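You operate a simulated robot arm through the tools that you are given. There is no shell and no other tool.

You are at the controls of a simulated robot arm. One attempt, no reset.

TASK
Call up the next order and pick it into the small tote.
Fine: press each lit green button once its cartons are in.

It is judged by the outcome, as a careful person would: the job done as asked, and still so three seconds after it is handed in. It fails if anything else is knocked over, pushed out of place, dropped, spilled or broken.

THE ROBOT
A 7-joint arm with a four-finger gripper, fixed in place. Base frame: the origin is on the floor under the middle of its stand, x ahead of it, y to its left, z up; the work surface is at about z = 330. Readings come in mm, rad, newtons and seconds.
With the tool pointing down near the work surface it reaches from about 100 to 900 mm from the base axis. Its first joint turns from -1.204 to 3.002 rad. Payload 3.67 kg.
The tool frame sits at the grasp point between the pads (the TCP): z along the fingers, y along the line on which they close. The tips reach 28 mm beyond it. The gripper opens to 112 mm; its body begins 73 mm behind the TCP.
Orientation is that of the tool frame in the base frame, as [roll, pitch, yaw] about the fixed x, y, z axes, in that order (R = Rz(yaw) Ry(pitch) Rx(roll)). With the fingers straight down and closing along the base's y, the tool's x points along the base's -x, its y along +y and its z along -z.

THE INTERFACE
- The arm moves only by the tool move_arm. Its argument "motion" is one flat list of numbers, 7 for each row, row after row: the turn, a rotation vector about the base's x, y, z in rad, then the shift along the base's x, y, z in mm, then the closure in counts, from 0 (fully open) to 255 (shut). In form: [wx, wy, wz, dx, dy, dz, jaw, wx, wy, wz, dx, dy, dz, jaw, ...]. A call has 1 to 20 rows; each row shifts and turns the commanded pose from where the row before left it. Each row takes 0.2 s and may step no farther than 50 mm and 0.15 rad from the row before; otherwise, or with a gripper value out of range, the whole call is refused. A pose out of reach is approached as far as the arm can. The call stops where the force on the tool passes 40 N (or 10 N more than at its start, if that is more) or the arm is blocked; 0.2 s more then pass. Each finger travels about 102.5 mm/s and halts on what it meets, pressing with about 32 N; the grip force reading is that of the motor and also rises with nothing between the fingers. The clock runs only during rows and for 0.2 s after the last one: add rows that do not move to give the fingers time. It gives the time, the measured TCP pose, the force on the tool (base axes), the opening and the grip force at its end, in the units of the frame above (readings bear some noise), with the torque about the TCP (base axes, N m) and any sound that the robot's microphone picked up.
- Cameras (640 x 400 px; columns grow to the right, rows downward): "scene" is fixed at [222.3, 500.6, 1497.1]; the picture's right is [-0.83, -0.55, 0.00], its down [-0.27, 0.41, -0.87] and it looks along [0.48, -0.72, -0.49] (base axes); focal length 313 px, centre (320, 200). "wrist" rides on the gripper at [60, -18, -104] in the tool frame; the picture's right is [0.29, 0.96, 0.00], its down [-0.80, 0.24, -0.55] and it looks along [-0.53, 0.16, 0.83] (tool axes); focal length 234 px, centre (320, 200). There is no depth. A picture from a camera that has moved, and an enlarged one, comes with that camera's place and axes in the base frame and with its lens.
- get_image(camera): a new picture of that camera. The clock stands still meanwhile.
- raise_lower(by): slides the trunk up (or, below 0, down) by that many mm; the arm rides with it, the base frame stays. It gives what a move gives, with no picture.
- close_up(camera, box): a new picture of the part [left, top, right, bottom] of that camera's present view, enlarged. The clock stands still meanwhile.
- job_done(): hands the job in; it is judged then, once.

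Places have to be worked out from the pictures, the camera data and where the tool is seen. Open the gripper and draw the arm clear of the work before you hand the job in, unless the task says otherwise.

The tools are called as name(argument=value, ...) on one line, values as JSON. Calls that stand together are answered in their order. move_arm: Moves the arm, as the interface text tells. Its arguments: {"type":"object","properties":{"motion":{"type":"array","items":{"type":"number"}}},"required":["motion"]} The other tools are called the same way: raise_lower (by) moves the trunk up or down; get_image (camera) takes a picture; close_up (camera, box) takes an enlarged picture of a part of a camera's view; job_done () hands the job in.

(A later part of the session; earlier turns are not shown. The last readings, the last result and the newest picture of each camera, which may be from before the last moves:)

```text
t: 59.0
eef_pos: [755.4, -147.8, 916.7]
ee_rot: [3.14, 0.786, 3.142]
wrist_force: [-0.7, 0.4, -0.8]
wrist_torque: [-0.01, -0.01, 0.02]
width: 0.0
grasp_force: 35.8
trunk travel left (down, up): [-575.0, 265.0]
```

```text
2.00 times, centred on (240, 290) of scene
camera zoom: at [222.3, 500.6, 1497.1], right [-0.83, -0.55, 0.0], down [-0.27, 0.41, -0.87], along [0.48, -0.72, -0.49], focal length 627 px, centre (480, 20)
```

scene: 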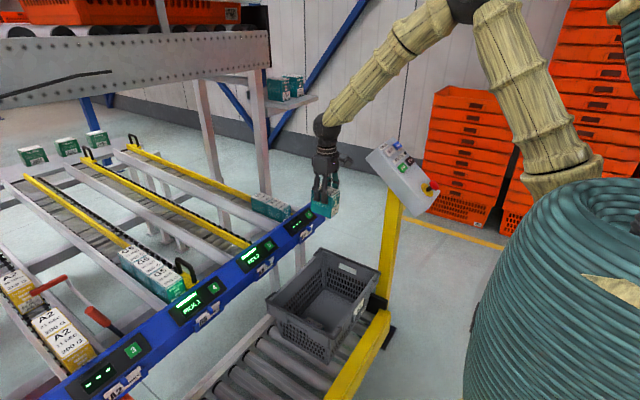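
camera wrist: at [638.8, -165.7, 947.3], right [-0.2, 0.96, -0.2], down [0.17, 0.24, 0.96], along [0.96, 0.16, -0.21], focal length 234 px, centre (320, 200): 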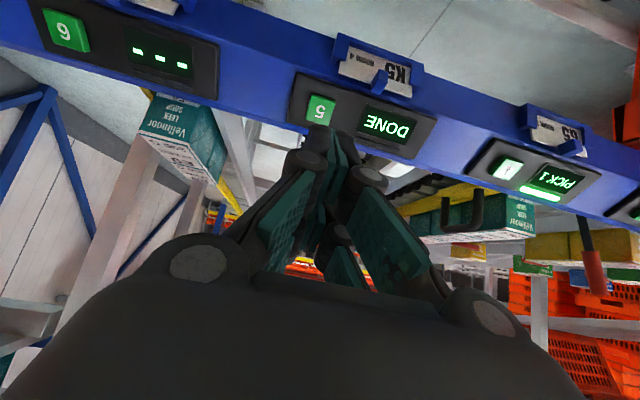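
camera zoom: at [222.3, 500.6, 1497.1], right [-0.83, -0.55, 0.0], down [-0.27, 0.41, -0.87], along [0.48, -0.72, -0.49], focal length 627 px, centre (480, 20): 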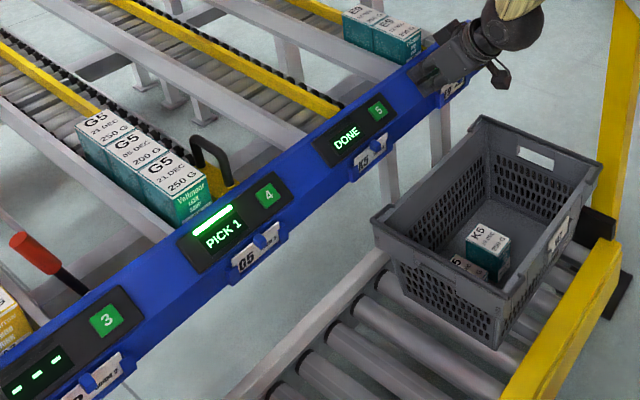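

Next is one G5. I straighten the tool and move to a viewing position above lane 4.

move_arm(motion=[0, 0.131, 0, 0, 30, 30, 255, 0, 0.131, 0, 10, 42, 25, 255, 0, 0.131, 0, 15, 43, 15, 255, 0, 0.131, 0, 15, 43, 10, 200, 0, 0.131, 0, 15, 43, 5, 100, 0, 0.131, 0, 15, 43, 5, 0, 0, 0, 0, 15, 43, 0, 0, 0, 0, 0, 20, 43, 0, 0, 0, 0, 0, 0, 0, 0, 0])

get_image(camera="wrist")

close_up(camera="wrist", box=[210, 80, 410, 280])

```text
t: 61.2
eef_pos: [874.6, 156.0, 1015.6]
ee_rot: [3.103, -0.008, 3.101]
wrist_force: [-0.1, -0.4, 0.5]
wrist_torque: [-0.02, 0.02, 0.02]
width: 111.7
grasp_force: 0.0
trunk travel left (down, up): [-575.0, 265.0]
stopped in row 9: the arm was blocked; the commanded pose is now the measured one
```

```text
taken
camera wrist: at [814.8, 136.1, 1119.4], right [-0.25, 0.97, 0.04], down [0.81, 0.19, 0.56], along [0.53, 0.17, -0.83], focal length 234 px, centre (320, 200)
```

wrist: 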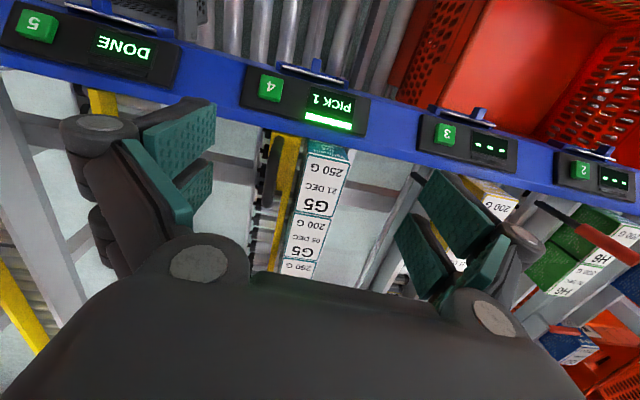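

```text
2.00 times, centred on (310, 180) of wrist
camera zoom: at [814.8, 136.1, 1119.4], right [-0.25, 0.97, 0.04], down [0.81, 0.19, 0.56], along [0.53, 0.17, -0.83], focal length 468 px, centre (340, 240)
```

zoom: 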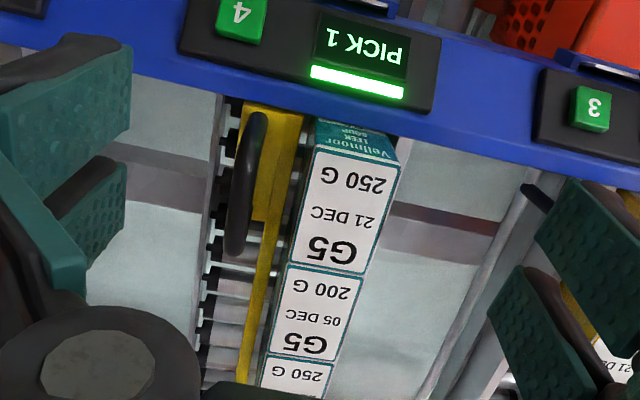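

The arm reports being blocked with a slight orientation error. I check the scene for what it met.

get_image(camera="scene")

close_up(camera="scene", box=[80, 0, 340, 220])

```text
taken
```

scene: 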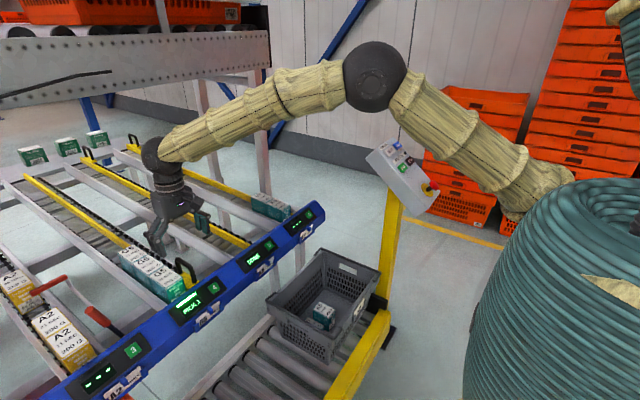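

```text
1.82 times, centred on (210, 110) of scene
camera zoom: at [222.3, 500.6, 1497.1], right [-0.83, -0.55, 0.0], down [-0.27, 0.41, -0.87], along [0.48, -0.72, -0.49], focal length 570 px, centre (520, 364)
```

zoom: 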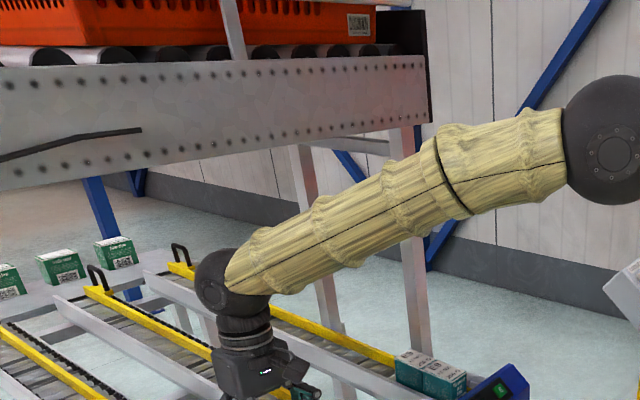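

Nothing is touching; it looks like a joint-limit effect because the elbow is swung to the -y side after the console trip. I retract inward and sweep to +y at a smaller radius to let the elbow follow.

move_arm(motion=[0, 0, 0, -40, -10, 20, 0, 0, 0, 0, -45, 0, 15, 0, 0, 0, 0, -45, 0, 10, 0, 0, 0, 0, -45, 0, 10, 0, 0, 0, 0, -45, 10, 10, 0, 0, 0, 0, -40, 20, 0, 0, 0, 0, 0, 0, 0, 0, 0])

get_image(camera="scene")

```text
t: 62.1
eef_pos: [707.0, 133.4, 964.9]
ee_rot: [3.093, -0.176, 3.08]
wrist_force: [0.4, -0.3, 0.7]
wrist_torque: [-0.01, -0.02, 0.0]
width: 111.9
grasp_force: 0.1
trunk travel left (down, up): [-575.0, 265.0]
stopped in row 4: the arm was blocked; the commanded pose is now the measured one
```

```text
taken
```

scene: 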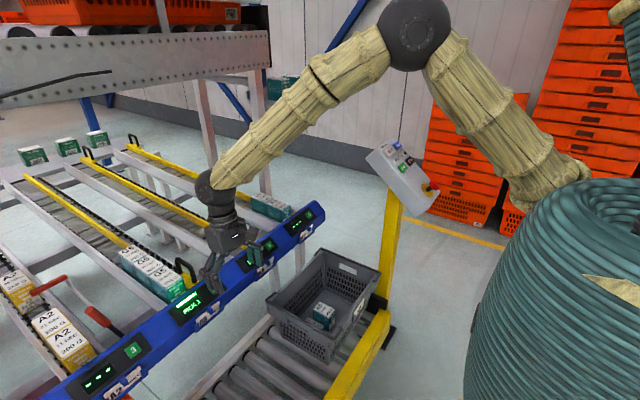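

The tool pitch has drifted by 0.18 rad and z fell, so a wrist joint seems to be at a limit in this configuration. I hold still for a moment to see whether the pose is stable.

move_arm(motion=[0, 0, 0, 0, 0, 0, 0])

close_up(camera="scene", box=[180, 0, 640, 290])

```text
t: 62.5
eef_pos: [708.2, 133.1, 964.2]
ee_rot: [3.096, -0.176, 3.08]
wrist_force: [0.4, 0.1, 0.8]
wrist_torque: [0.0, 0.02, 0.01]
width: 111.9
grasp_force: 0.1
trunk travel left (down, up): [-575.0, 265.0]
```

```text
1.38 times, centred on (410, 145) of scene
camera zoom: at [222.3, 500.6, 1497.1], right [-0.83, -0.55, 0.0], down [-0.27, 0.41, -0.87], along [0.48, -0.72, -0.49], focal length 432 px, centre (196, 276)
```

zoom: 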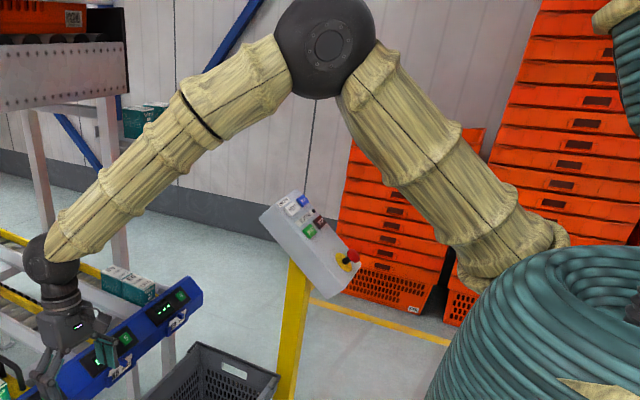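

The pose is stable and clear of everything. I try a gentle combined move up with orientation correction.

move_arm(motion=[0, -0.06, 0, 0, 0, 20, 0, 0, -0.06, 0, 0, 0, 20, 0, 0, 0, 0, 0, 0, 0, 0])

```text
t: 63.4
eef_pos: [710.9, 126.1, 1000.8]
ee_rot: [3.071, -0.071, 3.066]
wrist_force: [-0.3, 0.5, 1.1]
wrist_torque: [0.0, 0.03, 0.01]
width: 111.9
grasp_force: 0.1
trunk travel left (down, up): [-575.0, 265.0]
```

It moves, but roll/yaw and y deviate slightly, again like a saturated joint. I go back toward the centre and up toward the starting pose to reset the arm's configuration.

move_arm(motion=[0, -0.035, 0, -5, -25, 30, 0, 0, -0.035, 0, -5, -25, 30, 0, 0, 0, 0, -5, -25, 30, 0, 0, 0, 0, -5, -25, 30, 0, 0, 0, 0, 0, 0, 0, 0])

get_image(camera="scene")

```text
t: 64.5
eef_pos: [689.0, 33.1, 1122.8]
ee_rot: [3.085, 0.011, 3.083]
wrist_force: [0.0, -0.7, -0.8]
wrist_torque: [-0.05, -0.01, -0.02]
width: 111.6
grasp_force: 0.0
trunk travel left (down, up): [-575.0, 265.0]
```

```text
taken
```

scene: 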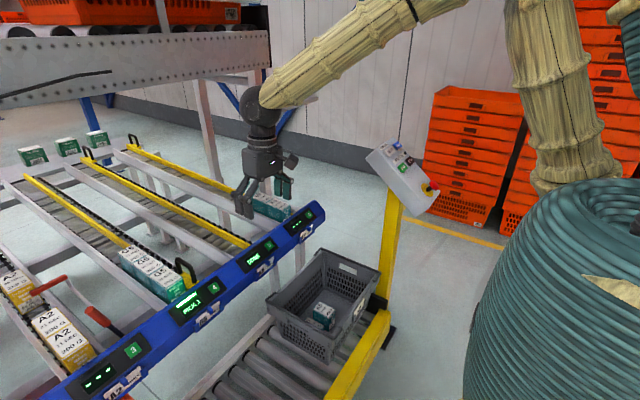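

The arm tracks properly again here. I correct the small roll/yaw error and move to a smaller radius on the +y side, checking tracking.

move_arm(motion=[-0.029, 0.006, 0.029, -20, 0, 10, 0, -0.028, 0.005, 0.029, -30, 0, 10, 0, 0, 0, 0, -35, 15, 5, 0, 0, 0, 0, -35, 20, 0, 0, 0, 0, 0, -20, 30, 0, 0, 0, 0, 0, 0, 0, 0, 0])

get_image(camera="scene")

```text
t: 66.0
eef_pos: [547.0, 98.3, 1147.0]
ee_rot: [3.141, 0.005, 3.14]
wrist_force: [0.0, -0.3, 0.2]
wrist_torque: [-0.01, 0.01, -0.04]
width: 112.2
grasp_force: 0.1
trunk travel left (down, up): [-575.0, 265.0]
```

```text
taken
```

scene: 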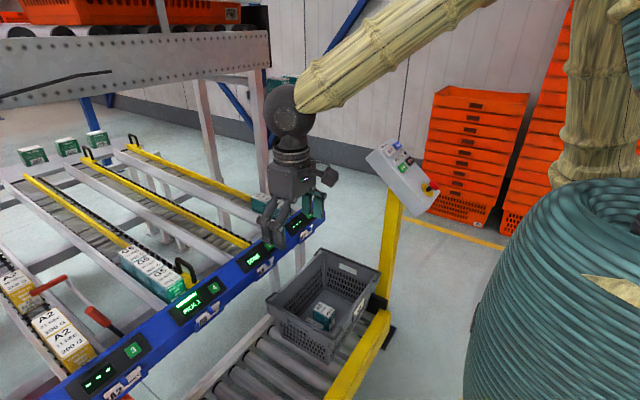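

Tracking is good. I continue sweeping toward +y at this radius.

move_arm(motion=[0, 0.005, 0, 0, 30, 0, 0, 0, 0, 0, 0, 35, 0, 0, 0, 0, 0, 0, 40, 0, 0, 0, 0, 0, 0, 40, 0, 0, 0, 0, 0, 0, 40, 0, 0, 0, 0, 0, 0, 0, 0, 0])

get_image(camera="scene")

```text
t: 67.5
eef_pos: [560.5, 268.0, 1193.2]
ee_rot: [3.051, -0.005, 3.114]
wrist_force: [-0.5, 0.6, 0.9]
wrist_torque: [0.02, -0.02, 0.0]
width: 111.8
grasp_force: 0.0
trunk travel left (down, up): [-575.0, 265.0]
stopped in row 6: the arm was blocked; the commanded pose is now the measured one
```

```text
taken
```

scene: 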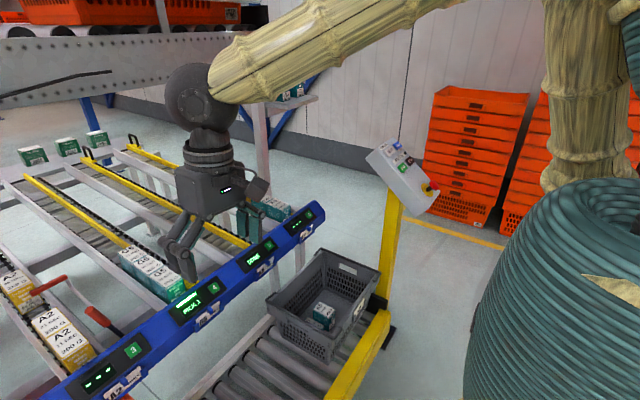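

Blocked again as y grows, though nothing near the gripper touches. I look closely at the arm's base and shoulder region.

close_up(camera="scene", box=[440, 0, 640, 260])

get_image(camera="wrist")

```text
1.54 times, centred on (540, 130) of scene
camera zoom: at [222.3, 500.6, 1497.1], right [-0.83, -0.55, 0.0], down [-0.27, 0.41, -0.87], along [0.48, -0.72, -0.49], focal length 482 px, centre (-18, 308)
```

zoom: 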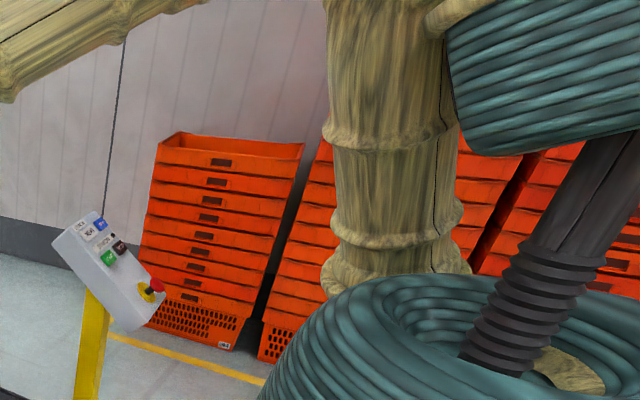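

```text
taken
camera wrist: at [501.5, 242.2, 1294.6], right [-0.26, 0.96, 0.09], down [0.81, 0.17, 0.57], along [0.53, 0.22, -0.82], focal length 234 px, centre (320, 200)
```

wrist: 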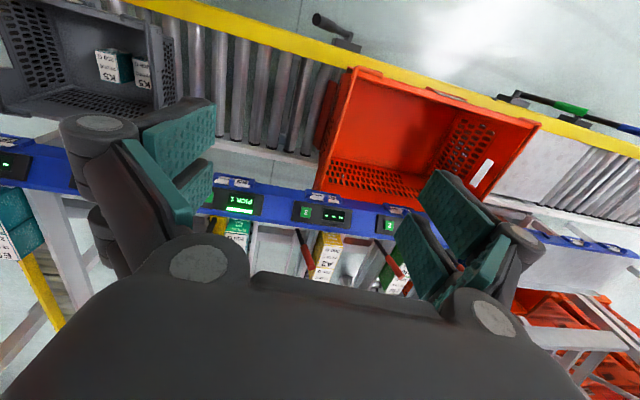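

The shoulder seems to be around z≈1300 with roughly 1 m of reach, so lane 4 should be reached with a nearly straight arm and a lowered trunk. I first back out to the configuration that worked, near lane 5.

move_arm(motion=[0, 0, 0, 0, -30, 0, 0, -0.03, 0, 0.009, 0, -40, -10, 0, -0.03, 0, 0.009, 0, -40, -10, 0, -0.03, 0, 0.009, 10, -40, -10, 0, 0, 0, 0, 30, -38, -10, 0, 0, 0, 0, 40, -20, -10, 0, 0, 0, 0, 45, -15, -10, 0, 0, 0, 0, 45, -15, -10, 0, 0, 0, 0, 0, 0, 0, 0])

get_image(camera="scene")

```text
t: 69.5
eef_pos: [729.3, 30.8, 1119.5]
ee_rot: [-3.136, -0.003, -3.14]
wrist_force: [0.7, -1.0, -0.2]
wrist_torque: [0.02, 0.02, -0.02]
width: 112.0
grasp_force: 0.0
trunk travel left (down, up): [-575.0, 265.0]
```

```text
taken
```

scene: 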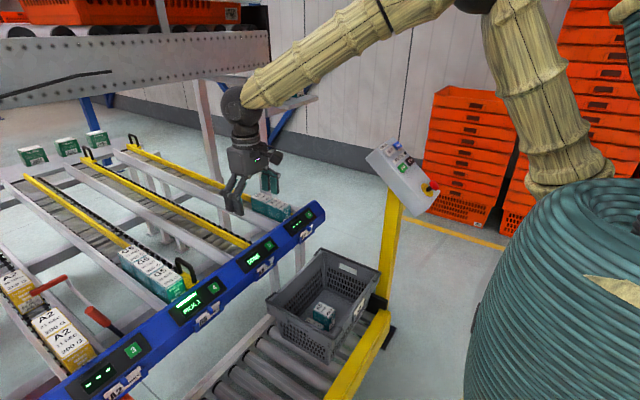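

Tracking is exact again. I extend out near lane 5 at a higher z, then lower the trunk 200 mm so the arm stays nearly straight at carton height.

move_arm(motion=[0, 0, 0, 42, -12, 12, 0, 0, 0, 0, 42, -12, 12, 0, 0, 0, 0, 42, -12, 12, 0, 0, 0, 0, 42, -12, 12, 0, 0, 0, 0, 42, -12, 12, 0, 0, 0, 0, 0, 0, 0, 0])

raise_lower(by=-200)

get_image(camera="scene")

get_image(camera="wrist")

```text
t: 71.0
eef_pos: [938.9, -29.1, 1180.6]
ee_rot: [-3.135, -0.003, 3.141]
wrist_force: [0.1, 0.4, 1.5]
wrist_torque: [-0.02, -0.03, 0.0]
width: 111.9
grasp_force: 0.0
trunk travel left (down, up): [-575.0, 265.0]
```

```text
t: 73.1
eef_pos: [940.1, -28.7, 979.9]
ee_rot: [-3.137, -0.004, 3.14]
wrist_force: [0.4, 0.8, 0.5]
wrist_torque: [0.0, -0.02, -0.02]
width: 111.8
grasp_force: 0.1
trunk travel left (down, up): [-375.0, 465.0]
```

```text
taken
```

scene: 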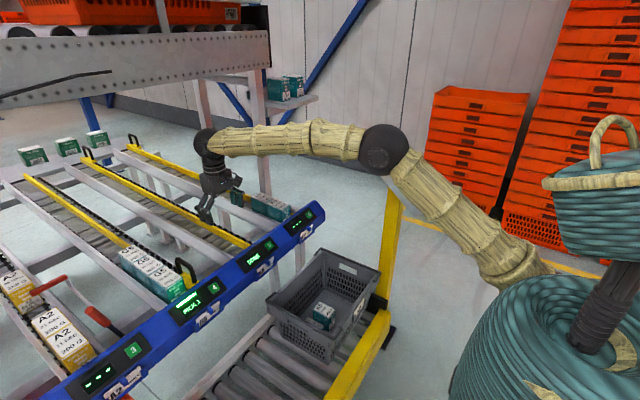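

```text
taken
camera wrist: at [881.3, -47.0, 1083.7], right [-0.29, 0.96, 0.0], down [0.8, 0.24, 0.55], along [0.53, 0.16, -0.84], focal length 234 px, centre (320, 200)
```

wrist: 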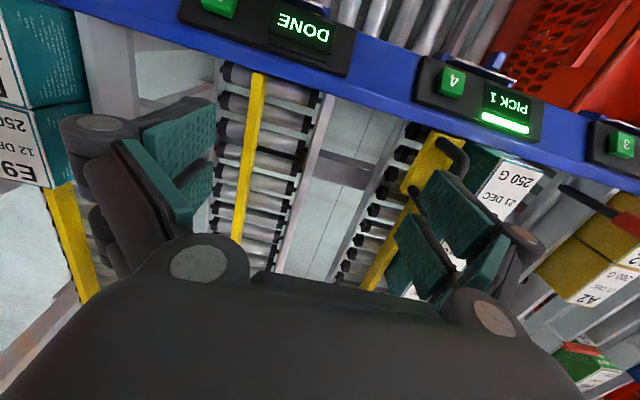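

The arm is extended with elbow to the -y side. I sweep toward lane 4 at this reach, checking tracking halfway.

move_arm(motion=[0, 0, 0, 2, 25, 0, 0, 0, 0, 0, 3, 30, 0, 0, 0, 0, 0, 3, 30, 0, 0, 0, 0, 0, 3, 25, 0, 0, 0, 0, 0, 0, 0, 0, 0])

get_image(camera="scene")

```text
t: 74.3
eef_pos: [951.5, 80.9, 979.7]
ee_rot: [-3.138, -0.006, 3.14]
wrist_force: [0.3, -0.1, 0.0]
wrist_torque: [-0.03, -0.01, 0.0]
width: 111.7
grasp_force: 0.1
trunk travel left (down, up): [-375.0, 465.0]
```

```text
taken
```

scene: 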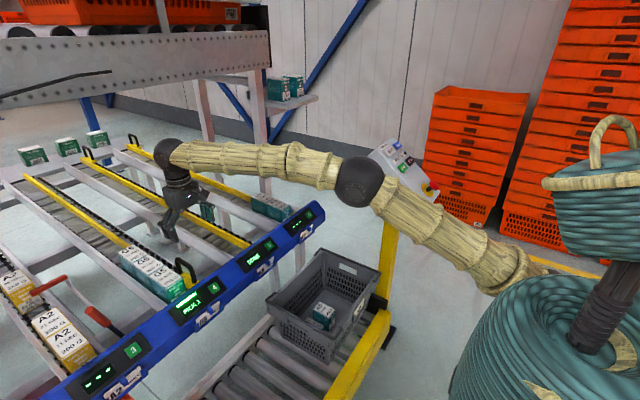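

Tracking stays exact. I continue to above G5's front carton at y≈183.

move_arm(motion=[0, -0.006, 0, 1, 30, 0, 0, 0, 0, 0, 1, 30, 0, 0, 0, 0, 0, 1, 25, 0, 0, 0, 0, 0, 1, 17, 0, 0, 0, 0, 0, 0, 0, 0, 0])

get_image(camera="scene")

get_image(camera="wrist")

```text
t: 75.5
eef_pos: [949.0, 173.1, 978.1]
ee_rot: [-3.137, 0.001, 3.141]
wrist_force: [-0.4, 0.1, 0.1]
wrist_torque: [0.06, -0.02, -0.04]
width: 112.2
grasp_force: 0.1
out of reach, approached as far as the arm can: row 4
trunk travel left (down, up): [-375.0, 465.0]
```

```text
taken
```

scene: 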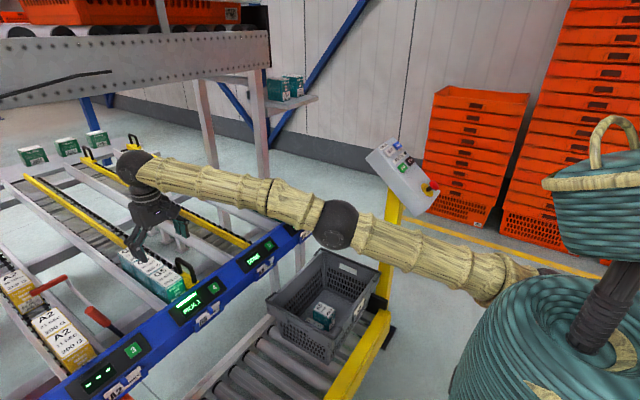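

```text
taken
camera wrist: at [889.7, 155.5, 1081.5], right [-0.29, 0.96, 0.0], down [0.8, 0.24, 0.55], along [0.53, 0.16, -0.83], focal length 234 px, centre (320, 200)
```

wrist: 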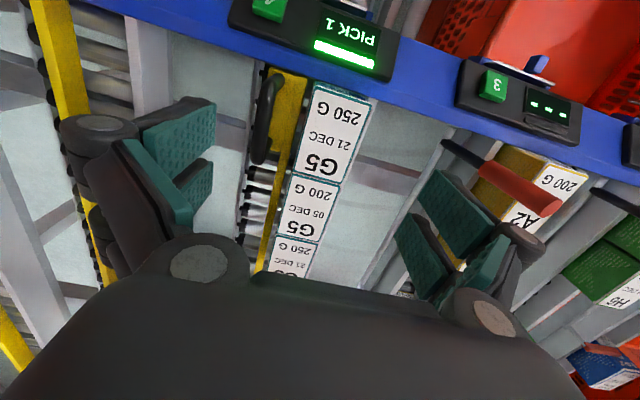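

The arm is now nearly straight and at its reach limit (949, 173). I zoom in to measure the G5 front carton and the handle beside it.

close_up(camera="wrist", box=[220, 50, 400, 200])

close_up(camera="scene", box=[100, 220, 220, 320])

```text
2.67 times, centred on (310, 125) of wrist
camera zoom: at [889.7, 155.5, 1081.5], right [-0.29, 0.96, 0.0], down [0.8, 0.24, 0.55], along [0.53, 0.16, -0.83], focal length 624 px, centre (347, 400)
```

zoom: 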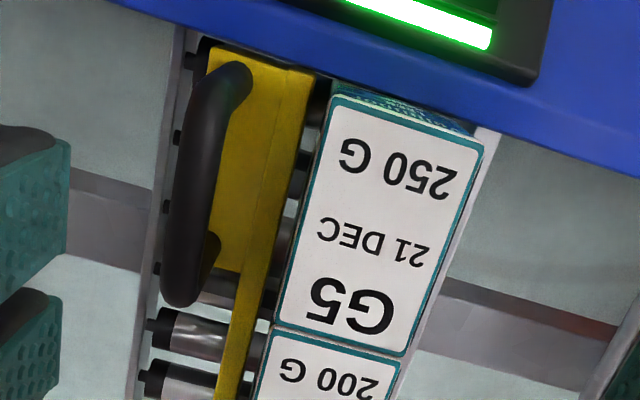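

```text
4.00 times, centred on (160, 270) of scene
camera zoom: at [222.3, 500.6, 1497.1], right [-0.83, -0.55, 0.0], down [-0.27, 0.41, -0.87], along [0.48, -0.72, -0.49], focal length 1253 px, centre (960, -80)
```

zoom: 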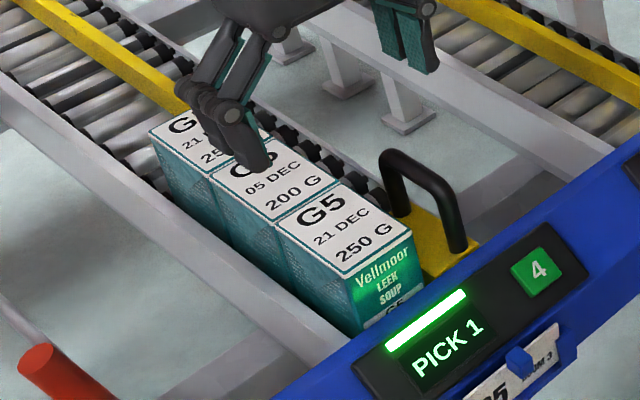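

G5's front carton is centred at about (959, 185), y 159–212, top z≈866; the black handle beside it spans y≈112–132 up to z≈878, leaving roughly a 27 mm slot. I examine finger thickness in detail.

close_up(camera="scene", box=[110, 180, 230, 275])

close_up(camera="wrist", box=[50, 80, 230, 260])

close_up(camera="wrist", box=[380, 120, 560, 320])

```text
4.21 times, centred on (170, 228) of scene
camera zoom: at [222.3, 500.6, 1497.1], right [-0.83, -0.55, 0.0], down [-0.27, 0.41, -0.87], along [0.48, -0.72, -0.49], focal length 1319 px, centre (952, 84)
```

zoom: 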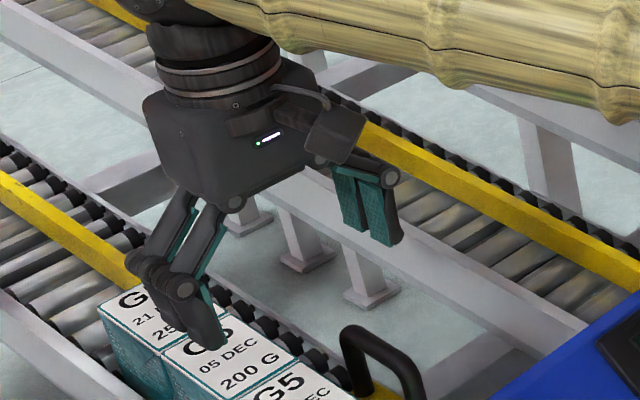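

```text
2.22 times, centred on (140, 170) of wrist
camera zoom: at [889.7, 155.5, 1081.5], right [-0.29, 0.96, 0.0], down [0.8, 0.24, 0.55], along [0.53, 0.16, -0.83], focal length 520 px, centre (720, 267)
```

zoom: 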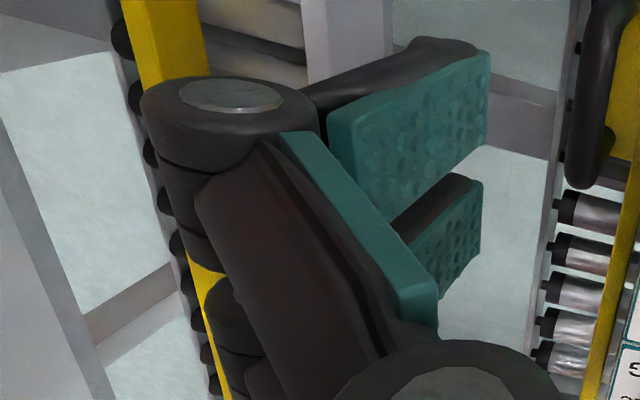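

```text
2.00 times, centred on (470, 220) of wrist
camera zoom: at [889.7, 155.5, 1081.5], right [-0.29, 0.96, 0.0], down [0.8, 0.24, 0.55], along [0.53, 0.16, -0.83], focal length 468 px, centre (20, 160)
```

zoom: 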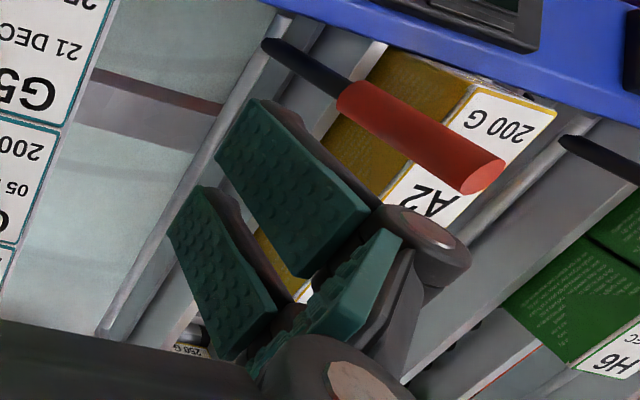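

The knuckles sit ~31 mm behind the TCP and the finger is only ~15 mm thick at tip level, so with a 66 mm opening the finger fits the slot. I set that opening, tilt 0.12 rad forward for reach, and centre over the carton at y=185.5.

move_arm(motion=[0, -0.06, 0, 0, 3, 0, 105, 0, -0.06, 0, 1.5, 5, 0, 105, 0, 0, 0, 1.5, 4.4, 0, 105, 0, 0, 0, 0, 0, 0, 105])

get_image(camera="wrist")

get_image(camera="scene")

```text
t: 76.5
eef_pos: [951.1, 185.0, 978.5]
ee_rot: [-3.139, 0.123, -3.14]
wrist_force: [-0.4, 0.1, 0.1]
wrist_torque: [0.02, 0.0, 0.01]
width: 66.1
grasp_force: 0.1
trunk travel left (down, up): [-375.0, 465.0]
```

```text
taken
camera wrist: at [880.9, 166.9, 1074.0], right [-0.28, 0.96, -0.04], down [0.72, 0.24, 0.65], along [0.63, 0.16, -0.76], focal length 234 px, centre (320, 200)
```

wrist: 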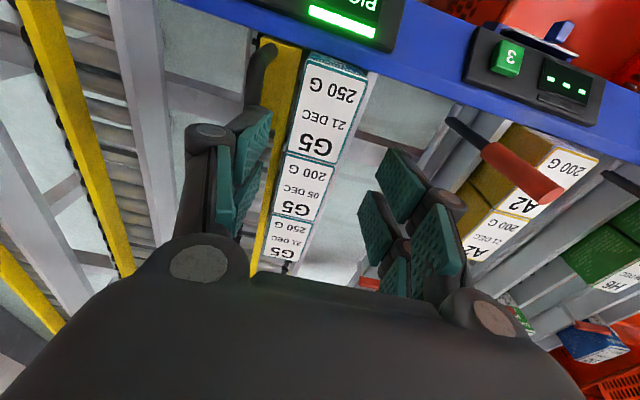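

```text
taken
```

scene: 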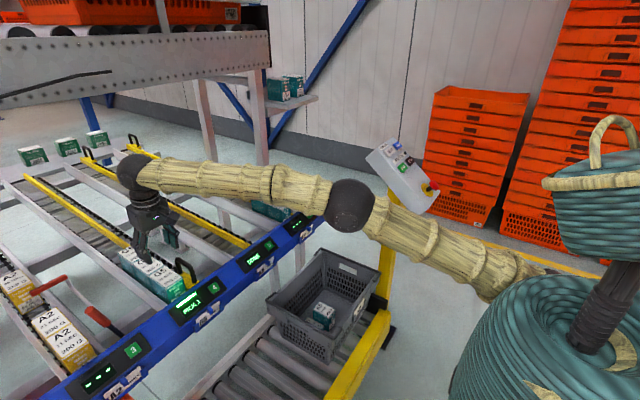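

Well positioned and reachable. I descend to tips just above the handle height (TCP z≈915) and check lateral alignment.

move_arm(motion=[0, 0, 0, 1, 0.3, -25, 105, 0, 0, 0, 1, 0.2, -25, 105, 0, 0, 0, 1, 0, -13, 105, 0, 0, 0, 0, 0, 0, 105])

get_image(camera="wrist")

close_up(camera="wrist", box=[180, 40, 460, 260])

close_up(camera="scene", box=[100, 210, 220, 310])

```text
t: 77.5
eef_pos: [955.2, 185.2, 915.1]
ee_rot: [-3.137, 0.123, -3.141]
wrist_force: [-0.2, -0.7, 0.0]
wrist_torque: [0.0, 0.04, -0.04]
width: 65.8
grasp_force: 0.1
trunk travel left (down, up): [-375.0, 465.0]
```

```text
taken
camera wrist: at [884.5, 168.0, 1010.3], right [-0.29, 0.96, -0.04], down [0.72, 0.24, 0.65], along [0.63, 0.16, -0.76], focal length 234 px, centre (320, 200)
```

wrist: 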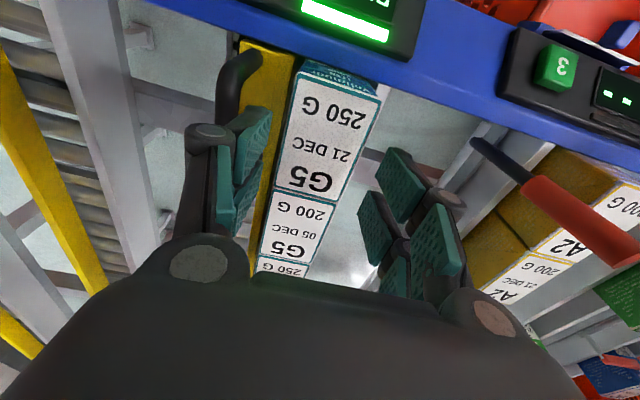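

```text
1.82 times, centred on (320, 150) of wrist
camera zoom: at [884.5, 168.0, 1010.3], right [-0.29, 0.96, -0.04], down [0.72, 0.24, 0.65], along [0.63, 0.16, -0.76], focal length 426 px, centre (320, 291)
```

zoom: 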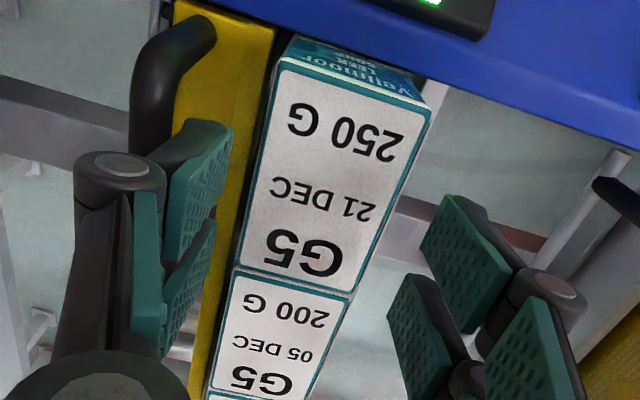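

```text
4.00 times, centred on (160, 260) of scene
camera zoom: at [222.3, 500.6, 1497.1], right [-0.83, -0.55, 0.0], down [-0.27, 0.41, -0.87], along [0.48, -0.72, -0.49], focal length 1253 px, centre (960, -40)
```

zoom: 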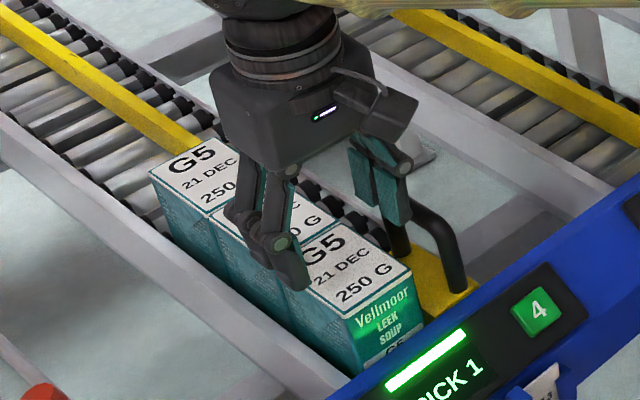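

The carton's centre is at y≈186 and the -y fingers fall between handle (edge y≈132) and carton (y≈161). I descend to z≈890 and check again.

move_arm(motion=[0, 0, 0, 0, 0.4, -10, 105, 0, 0, 0, 0, 0, -10, 105, 0, 0, 0, 0, 0, -6, 105])

close_up(camera="wrist", box=[180, 20, 460, 260])

close_up(camera="scene", box=[120, 230, 220, 310])

```text
t: 78.3
eef_pos: [954.2, 187.3, 888.4]
ee_rot: [-3.136, 0.122, 3.141]
wrist_force: [-0.4, -0.1, -0.3]
wrist_torque: [0.03, -0.01, 0.0]
width: 66.1
grasp_force: 0.0
trunk travel left (down, up): [-375.0, 465.0]
```

```text
1.67 times, centred on (320, 140) of wrist
camera zoom: at [884.1, 168.3, 984.5], right [-0.29, 0.96, -0.04], down [0.72, 0.24, 0.64], along [0.63, 0.16, -0.76], focal length 390 px, centre (320, 300)
```

zoom: 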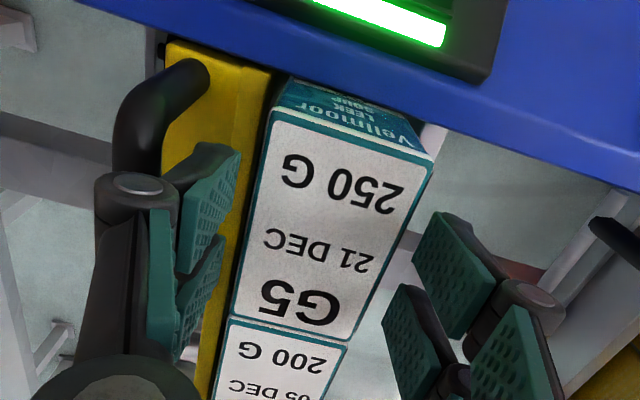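

```text
5.00 times, centred on (170, 270) of scene
camera zoom: at [222.3, 500.6, 1497.1], right [-0.83, -0.55, 0.0], down [-0.27, 0.41, -0.87], along [0.48, -0.72, -0.49], focal length 1567 px, centre (1070, -150)
```

zoom: 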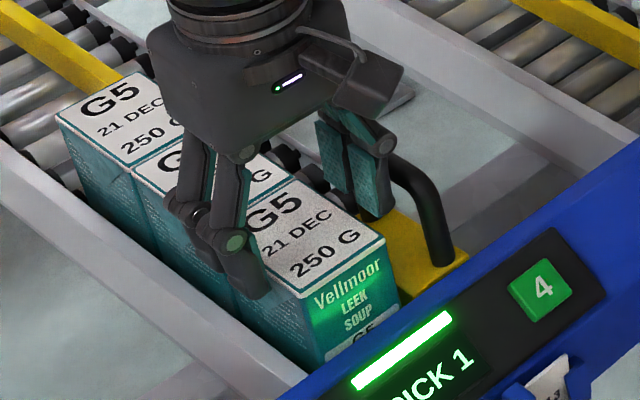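

The -y fingers are visible in front of the handle and behind the carton edge — in the slot. I continue down in small steps to z≈862.

move_arm(motion=[0, 0, 0, 0, 0, -7, 105, 0, 0, 0, 0, 0, -7, 105])

close_up(camera="wrist", box=[180, 20, 460, 260])

close_up(camera="scene", box=[120, 230, 220, 310])

```text
t: 78.9
eef_pos: [956.6, 186.9, 874.2]
ee_rot: [-3.139, 0.121, -3.141]
wrist_force: [-0.6, -0.4, 1.2]
wrist_torque: [0.0, 0.02, 0.02]
width: 65.8
grasp_force: 0.0
trunk travel left (down, up): [-375.0, 465.0]
```

```text
1.67 times, centred on (320, 140) of wrist
camera zoom: at [884.6, 168.2, 970.2], right [-0.28, 0.96, -0.04], down [0.72, 0.24, 0.65], along [0.63, 0.16, -0.76], focal length 390 px, centre (320, 300)
```

zoom: 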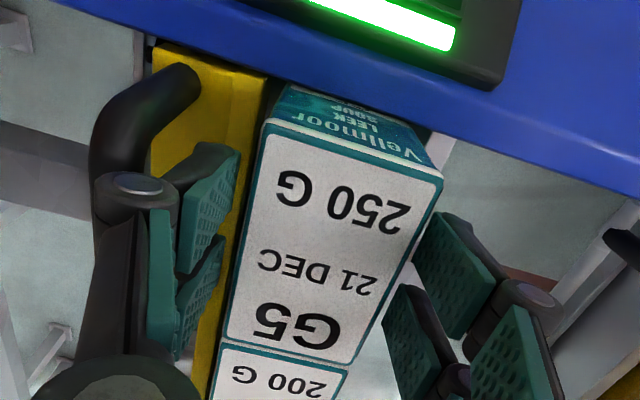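

```text
5.00 times, centred on (170, 270) of scene
camera zoom: at [222.3, 500.6, 1497.1], right [-0.83, -0.55, 0.0], down [-0.27, 0.41, -0.87], along [0.48, -0.72, -0.49], focal length 1567 px, centre (1070, -150)
```

zoom: 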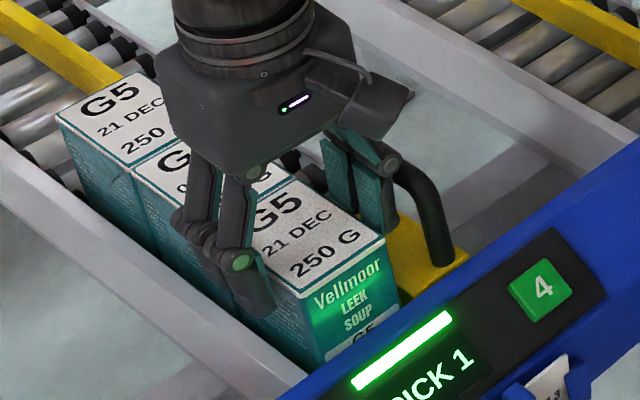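

No contact force. I descend the last 12 mm and close gently.

move_arm(motion=[0, 0, 0, 0, 0, -6, 105, 0, 0, 0, 0, 0, -6, 105, 0, 0, 0, 0, 0, 0, 105])

move_arm(motion=[0, 0, 0, 0, 0, 0, 130, 0, 0, 0, 0, 0, 0, 200, 0, 0, 0, 0, 0, 0, 200, 0, 0, 0, 0, 0, 0, 200])

close_up(camera="wrist", box=[180, 20, 460, 260])

close_up(camera="scene", box=[120, 230, 220, 310])

```text
t: 79.7
eef_pos: [955.6, 185.9, 862.9]
ee_rot: [-3.137, 0.12, -3.141]
wrist_force: [0.2, 0.5, -0.9]
wrist_torque: [0.04, -0.03, -0.01]
width: 65.6
grasp_force: 0.0
trunk travel left (down, up): [-375.0, 465.0]
```

```text
t: 80.7
eef_pos: [955.3, 185.6, 863.3]
ee_rot: [-3.137, 0.119, -3.141]
wrist_force: [-0.4, -0.3, 0.4]
wrist_torque: [-0.05, 0.02, -0.02]
width: 54.6
grasp_force: 31.6
trunk travel left (down, up): [-375.0, 465.0]
```

```text
1.67 times, centred on (320, 140) of wrist
camera zoom: at [884.3, 168.1, 958.5], right [-0.28, 0.96, -0.04], down [0.72, 0.24, 0.65], along [0.63, 0.16, -0.76], focal length 390 px, centre (320, 300)
```

zoom: 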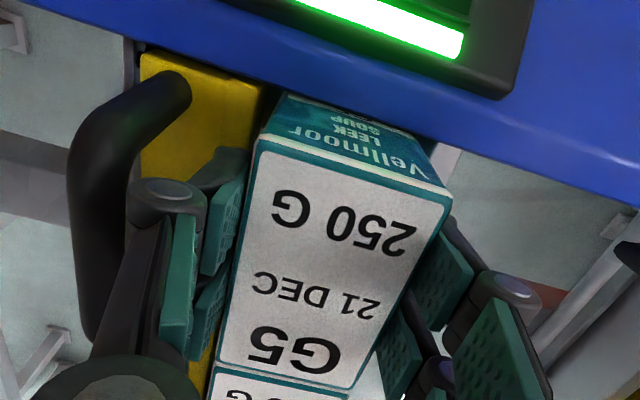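

```text
5.00 times, centred on (170, 270) of scene
camera zoom: at [222.3, 500.6, 1497.1], right [-0.83, -0.55, 0.0], down [-0.27, 0.41, -0.87], along [0.48, -0.72, -0.49], focal length 1567 px, centre (1070, -150)
```

zoom: 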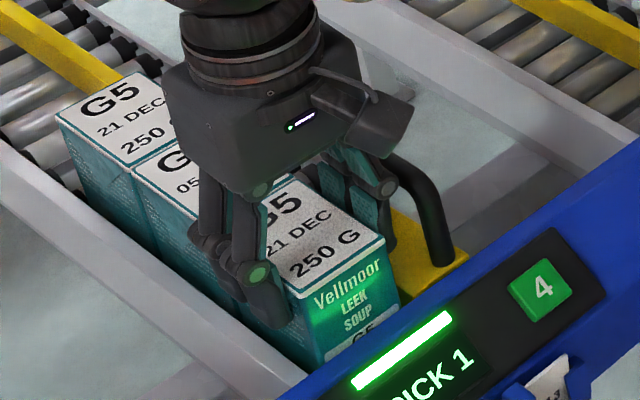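

Gripped at 54.6 mm. I lift straight up, gently at first.

move_arm(motion=[0, 0, 0, 0, 0, 4, 200, 0, 0, 0, 0, 0, 8, 200, 0, 0, 0, 0, 0, 15, 200, 0, 0, 0, 0, 0, 25, 200, 0, 0, 0, 0, 0, 30, 200, 0, 0, 0, 0, 0, 30, 200, 0, 0, 0, 0, 0, 12, 200, 0, 0, 0, 0, 0, 0, 200])

get_image(camera="wrist")

get_image(camera="scene")

```text
t: 82.5
eef_pos: [956.8, 185.8, 986.6]
ee_rot: [-3.135, 0.121, 3.141]
wrist_force: [0.5, -0.2, -1.9]
wrist_torque: [0.02, -0.01, -0.02]
width: 54.8
grasp_force: 31.9
trunk travel left (down, up): [-375.0, 465.0]
```

```text
taken
camera wrist: at [884.7, 167.8, 1082.5], right [-0.28, 0.96, -0.04], down [0.73, 0.24, 0.64], along [0.63, 0.16, -0.76], focal length 234 px, centre (320, 200)
```

wrist: 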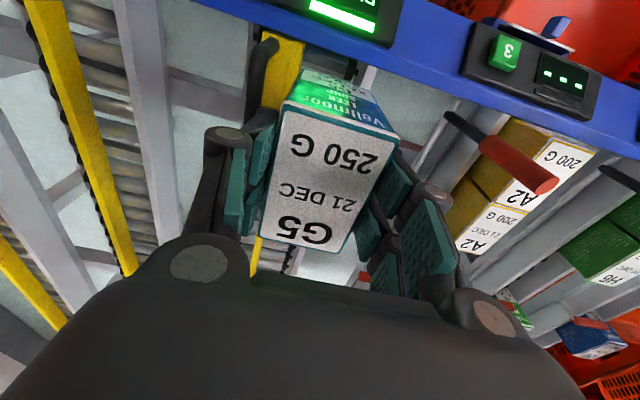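

```text
taken
```

scene: 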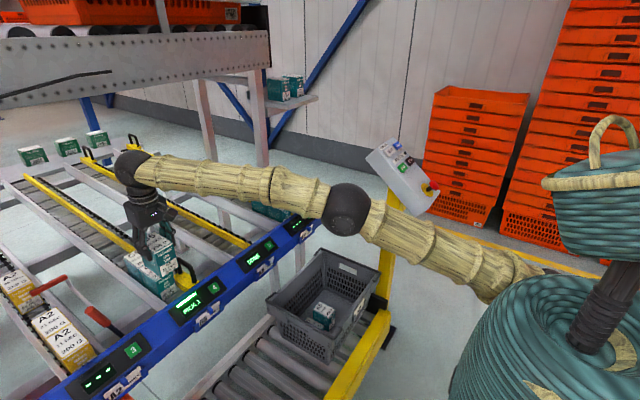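

Carton held level. I raise a little more to clear the handle and sweep back to -y at this reach, the way I came.

move_arm(motion=[0, 0, 0, 0, 0, 15, 200, 0, 0, 0, -2, -25, 5, 200, 0, 0, 0, -2, -35, 0, 200, 0, 0, 0, -2, -38, 0, 200, 0, 0, 0, -2, -40, 0, 200, 0, 0, 0, -2, -40, 0, 200, 0, 0, 0, -2, -38, 0, 200, 0, 0, 0, 0, 0, 0, 200])

get_image(camera="scene")

```text
t: 84.3
eef_pos: [943.8, -29.7, 1005.9]
ee_rot: [-3.136, 0.121, -3.141]
wrist_force: [0.1, 0.3, -1.7]
wrist_torque: [0.02, 0.03, 0.02]
width: 54.7
grasp_force: 32.2
trunk travel left (down, up): [-375.0, 465.0]
```

```text
taken
```

scene: 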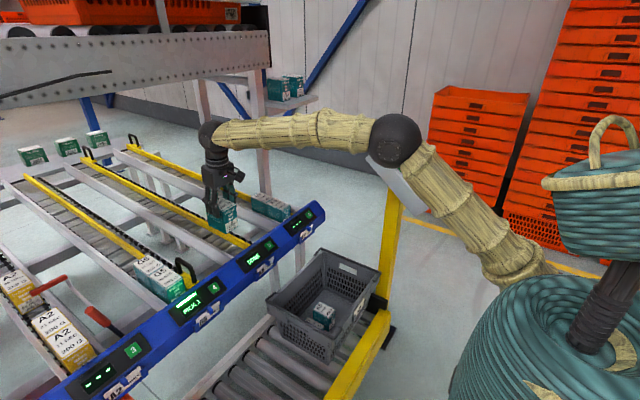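

Good. I now carry the carton over to above the tote's free spot at about (720, -385).

move_arm(motion=[0, 0, 0, -24, -20, 0, 200, 0, 0, 0, -28, -35, 0, 200, 0, 0, 0, -28, -38, 0, 200, 0, 0, 0, -28, -38, 0, 200, 0, 0, 0, -28, -38, 0, 200, 0, 0, 0, -28, -38, 0, 200, 0, 0, 0, -24, -40, 0, 200, 0, 0, 0, -18, -40, 0, 200, 0, 0, 0, -12, -40, 0, 200, 0, 0, 0, -6, -28, 0, 200, 0, 0, 0, 0, 0, 0, 200])

get_image(camera="scene")

get_image(camera="wrist")

```text
t: 86.7
eef_pos: [719.0, -386.7, 1005.5]
ee_rot: [-3.136, 0.119, 3.14]
wrist_force: [0.7, -0.4, -2.4]
wrist_torque: [-0.03, 0.02, 0.02]
width: 54.6
grasp_force: 31.8
trunk travel left (down, up): [-375.0, 465.0]
```

```text
taken
```

scene: 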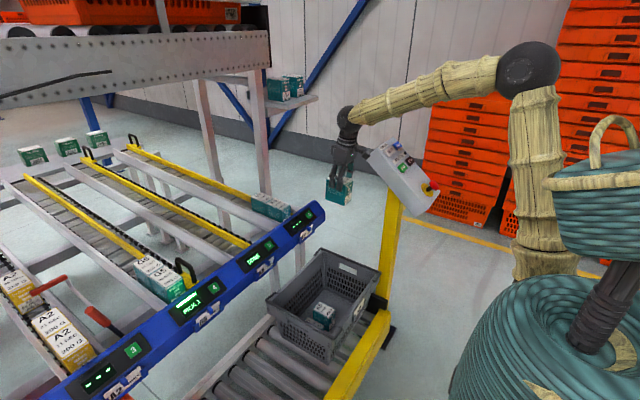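

```text
taken
camera wrist: at [647.8, -403.5, 1102.3], right [-0.29, 0.96, -0.04], down [0.72, 0.24, 0.65], along [0.63, 0.16, -0.76], focal length 234 px, centre (320, 200)
```

wrist: 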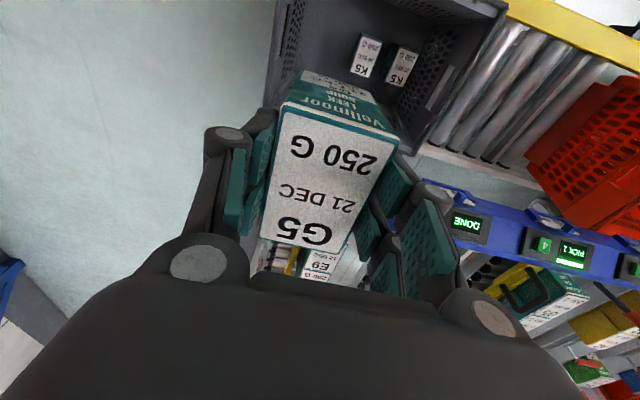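

Clear of the console by a good margin. I lower the trunk by 300 mm over the tote.

raise_lower(by=-300)

get_image(camera="wrist")

close_up(camera="scene", box=[240, 130, 460, 380])

```text
t: 89.7
eef_pos: [719.4, -385.2, 706.5]
ee_rot: [-3.138, 0.121, 3.141]
wrist_force: [0.6, 1.0, -2.2]
wrist_torque: [-0.01, 0.02, 0.01]
width: 54.9
grasp_force: 31.5
trunk travel left (down, up): [-75.0, 765.0]
```

```text
taken
camera wrist: at [647.8, -403.3, 802.3], right [-0.28, 0.96, -0.04], down [0.72, 0.24, 0.65], along [0.63, 0.16, -0.76], focal length 234 px, centre (320, 200)
```

wrist: 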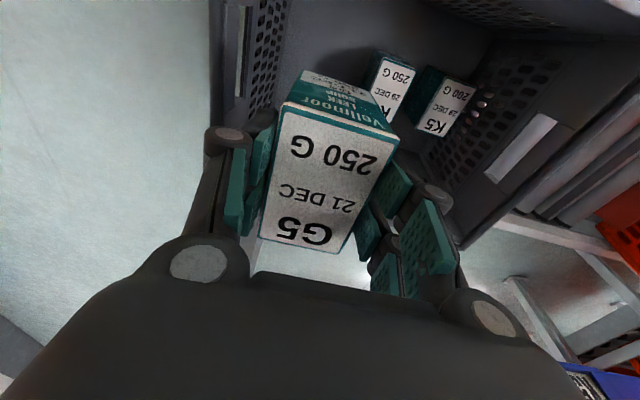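

```text
1.60 times, centred on (350, 255) of scene
camera zoom: at [222.3, 500.6, 1497.1], right [-0.83, -0.55, 0.0], down [-0.27, 0.41, -0.87], along [0.48, -0.72, -0.49], focal length 501 px, centre (272, 112)
```

zoom: 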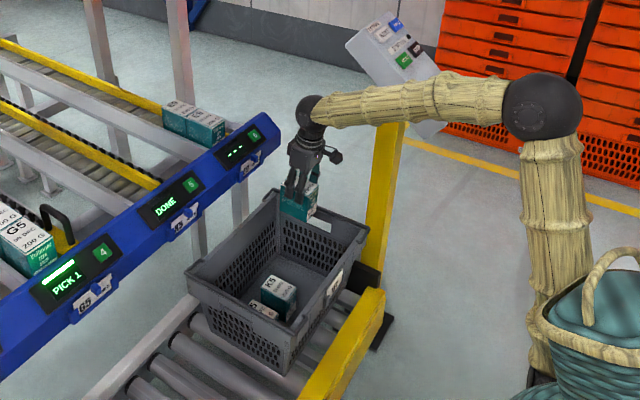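

The tote's inner wall is at y≈-456, so I shift to (727, -377) for balanced clearances and then descend into the tote.

move_arm(motion=[0, 0, 0, 4, 4, 0, 200, 0, 0, 0, 4, 4, 0, 200, 0, 0, 0, 0, 0, -35, 200, 0, 0, 0, 0, 0, -40, 200, 0, 0, 0, 0, 0, -40, 200, 0, 0, 0, 0, 0, -30, 200, 0, 0, 0, 0, 0, 0, 200])

get_image(camera="wrist")

close_up(camera="scene", box=[240, 130, 460, 380])

```text
t: 91.3
eef_pos: [727.3, -378.7, 560.9]
ee_rot: [-3.137, 0.12, 3.139]
wrist_force: [0.4, -0.1, -2.1]
wrist_torque: [-0.01, 0.02, 0.0]
width: 54.7
grasp_force: 32.3
trunk travel left (down, up): [-75.0, 765.0]
```

```text
taken
camera wrist: at [655.9, -396.1, 657.1], right [-0.28, 0.96, -0.04], down [0.72, 0.24, 0.65], along [0.63, 0.16, -0.76], focal length 234 px, centre (320, 200)
```

wrist: 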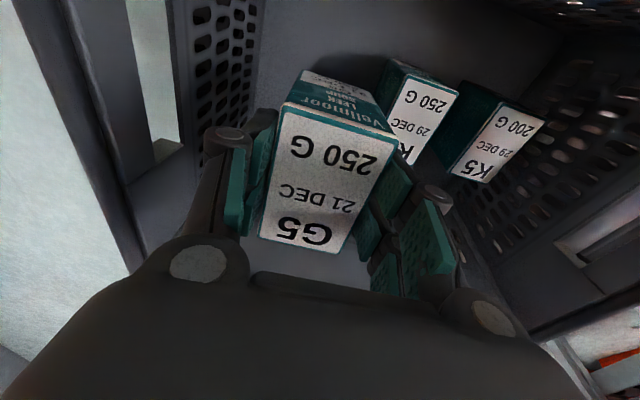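

```text
1.60 times, centred on (350, 255) of scene
camera zoom: at [222.3, 500.6, 1497.1], right [-0.83, -0.55, 0.0], down [-0.27, 0.41, -0.87], along [0.48, -0.72, -0.49], focal length 501 px, centre (272, 112)
```

zoom: 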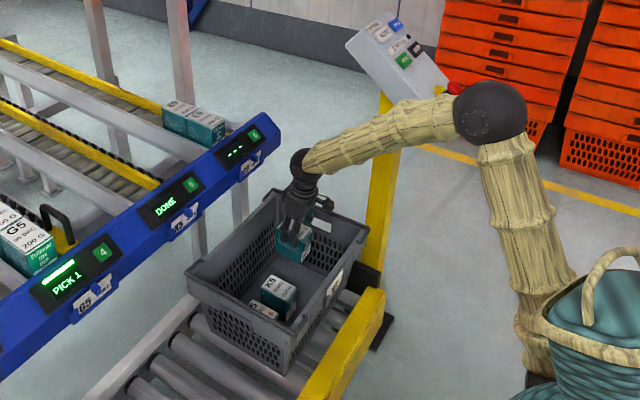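

Clearances look fine on both sides. I descend further to near the floor.

move_arm(motion=[0, 0, 0, 0, 0.5, -35, 200, 0, 0, 0, 0, 0.5, -35, 200, 0, 0, 0, 0, 0, -30, 200, 0, 0, 0, 0, 0, -20, 200, 0, 0, 0, 0, 0, -8, 200, 0, 0, 0, 0, 0, 0, 200])

get_image(camera="wrist")

```text
t: 92.7
eef_pos: [726.3, -375.4, 432.5]
ee_rot: [-3.139, 0.12, 3.141]
wrist_force: [0.1, 0.0, -2.4]
wrist_torque: [-0.04, 0.0, -0.03]
width: 54.7
grasp_force: 31.7
trunk travel left (down, up): [-75.0, 765.0]
```

```text
taken
camera wrist: at [655.6, -393.7, 528.7], right [-0.28, 0.96, -0.04], down [0.72, 0.24, 0.65], along [0.63, 0.16, -0.76], focal length 234 px, centre (320, 200)
```

wrist: 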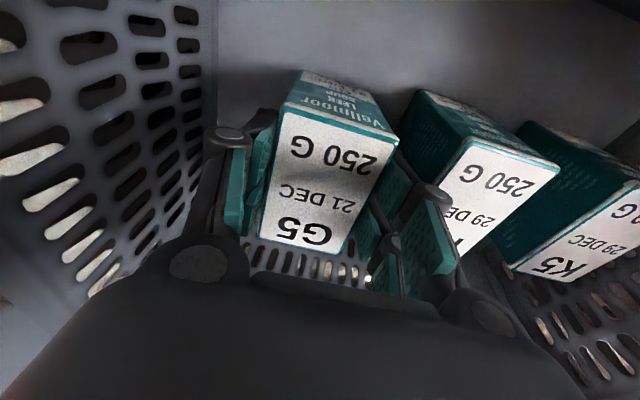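

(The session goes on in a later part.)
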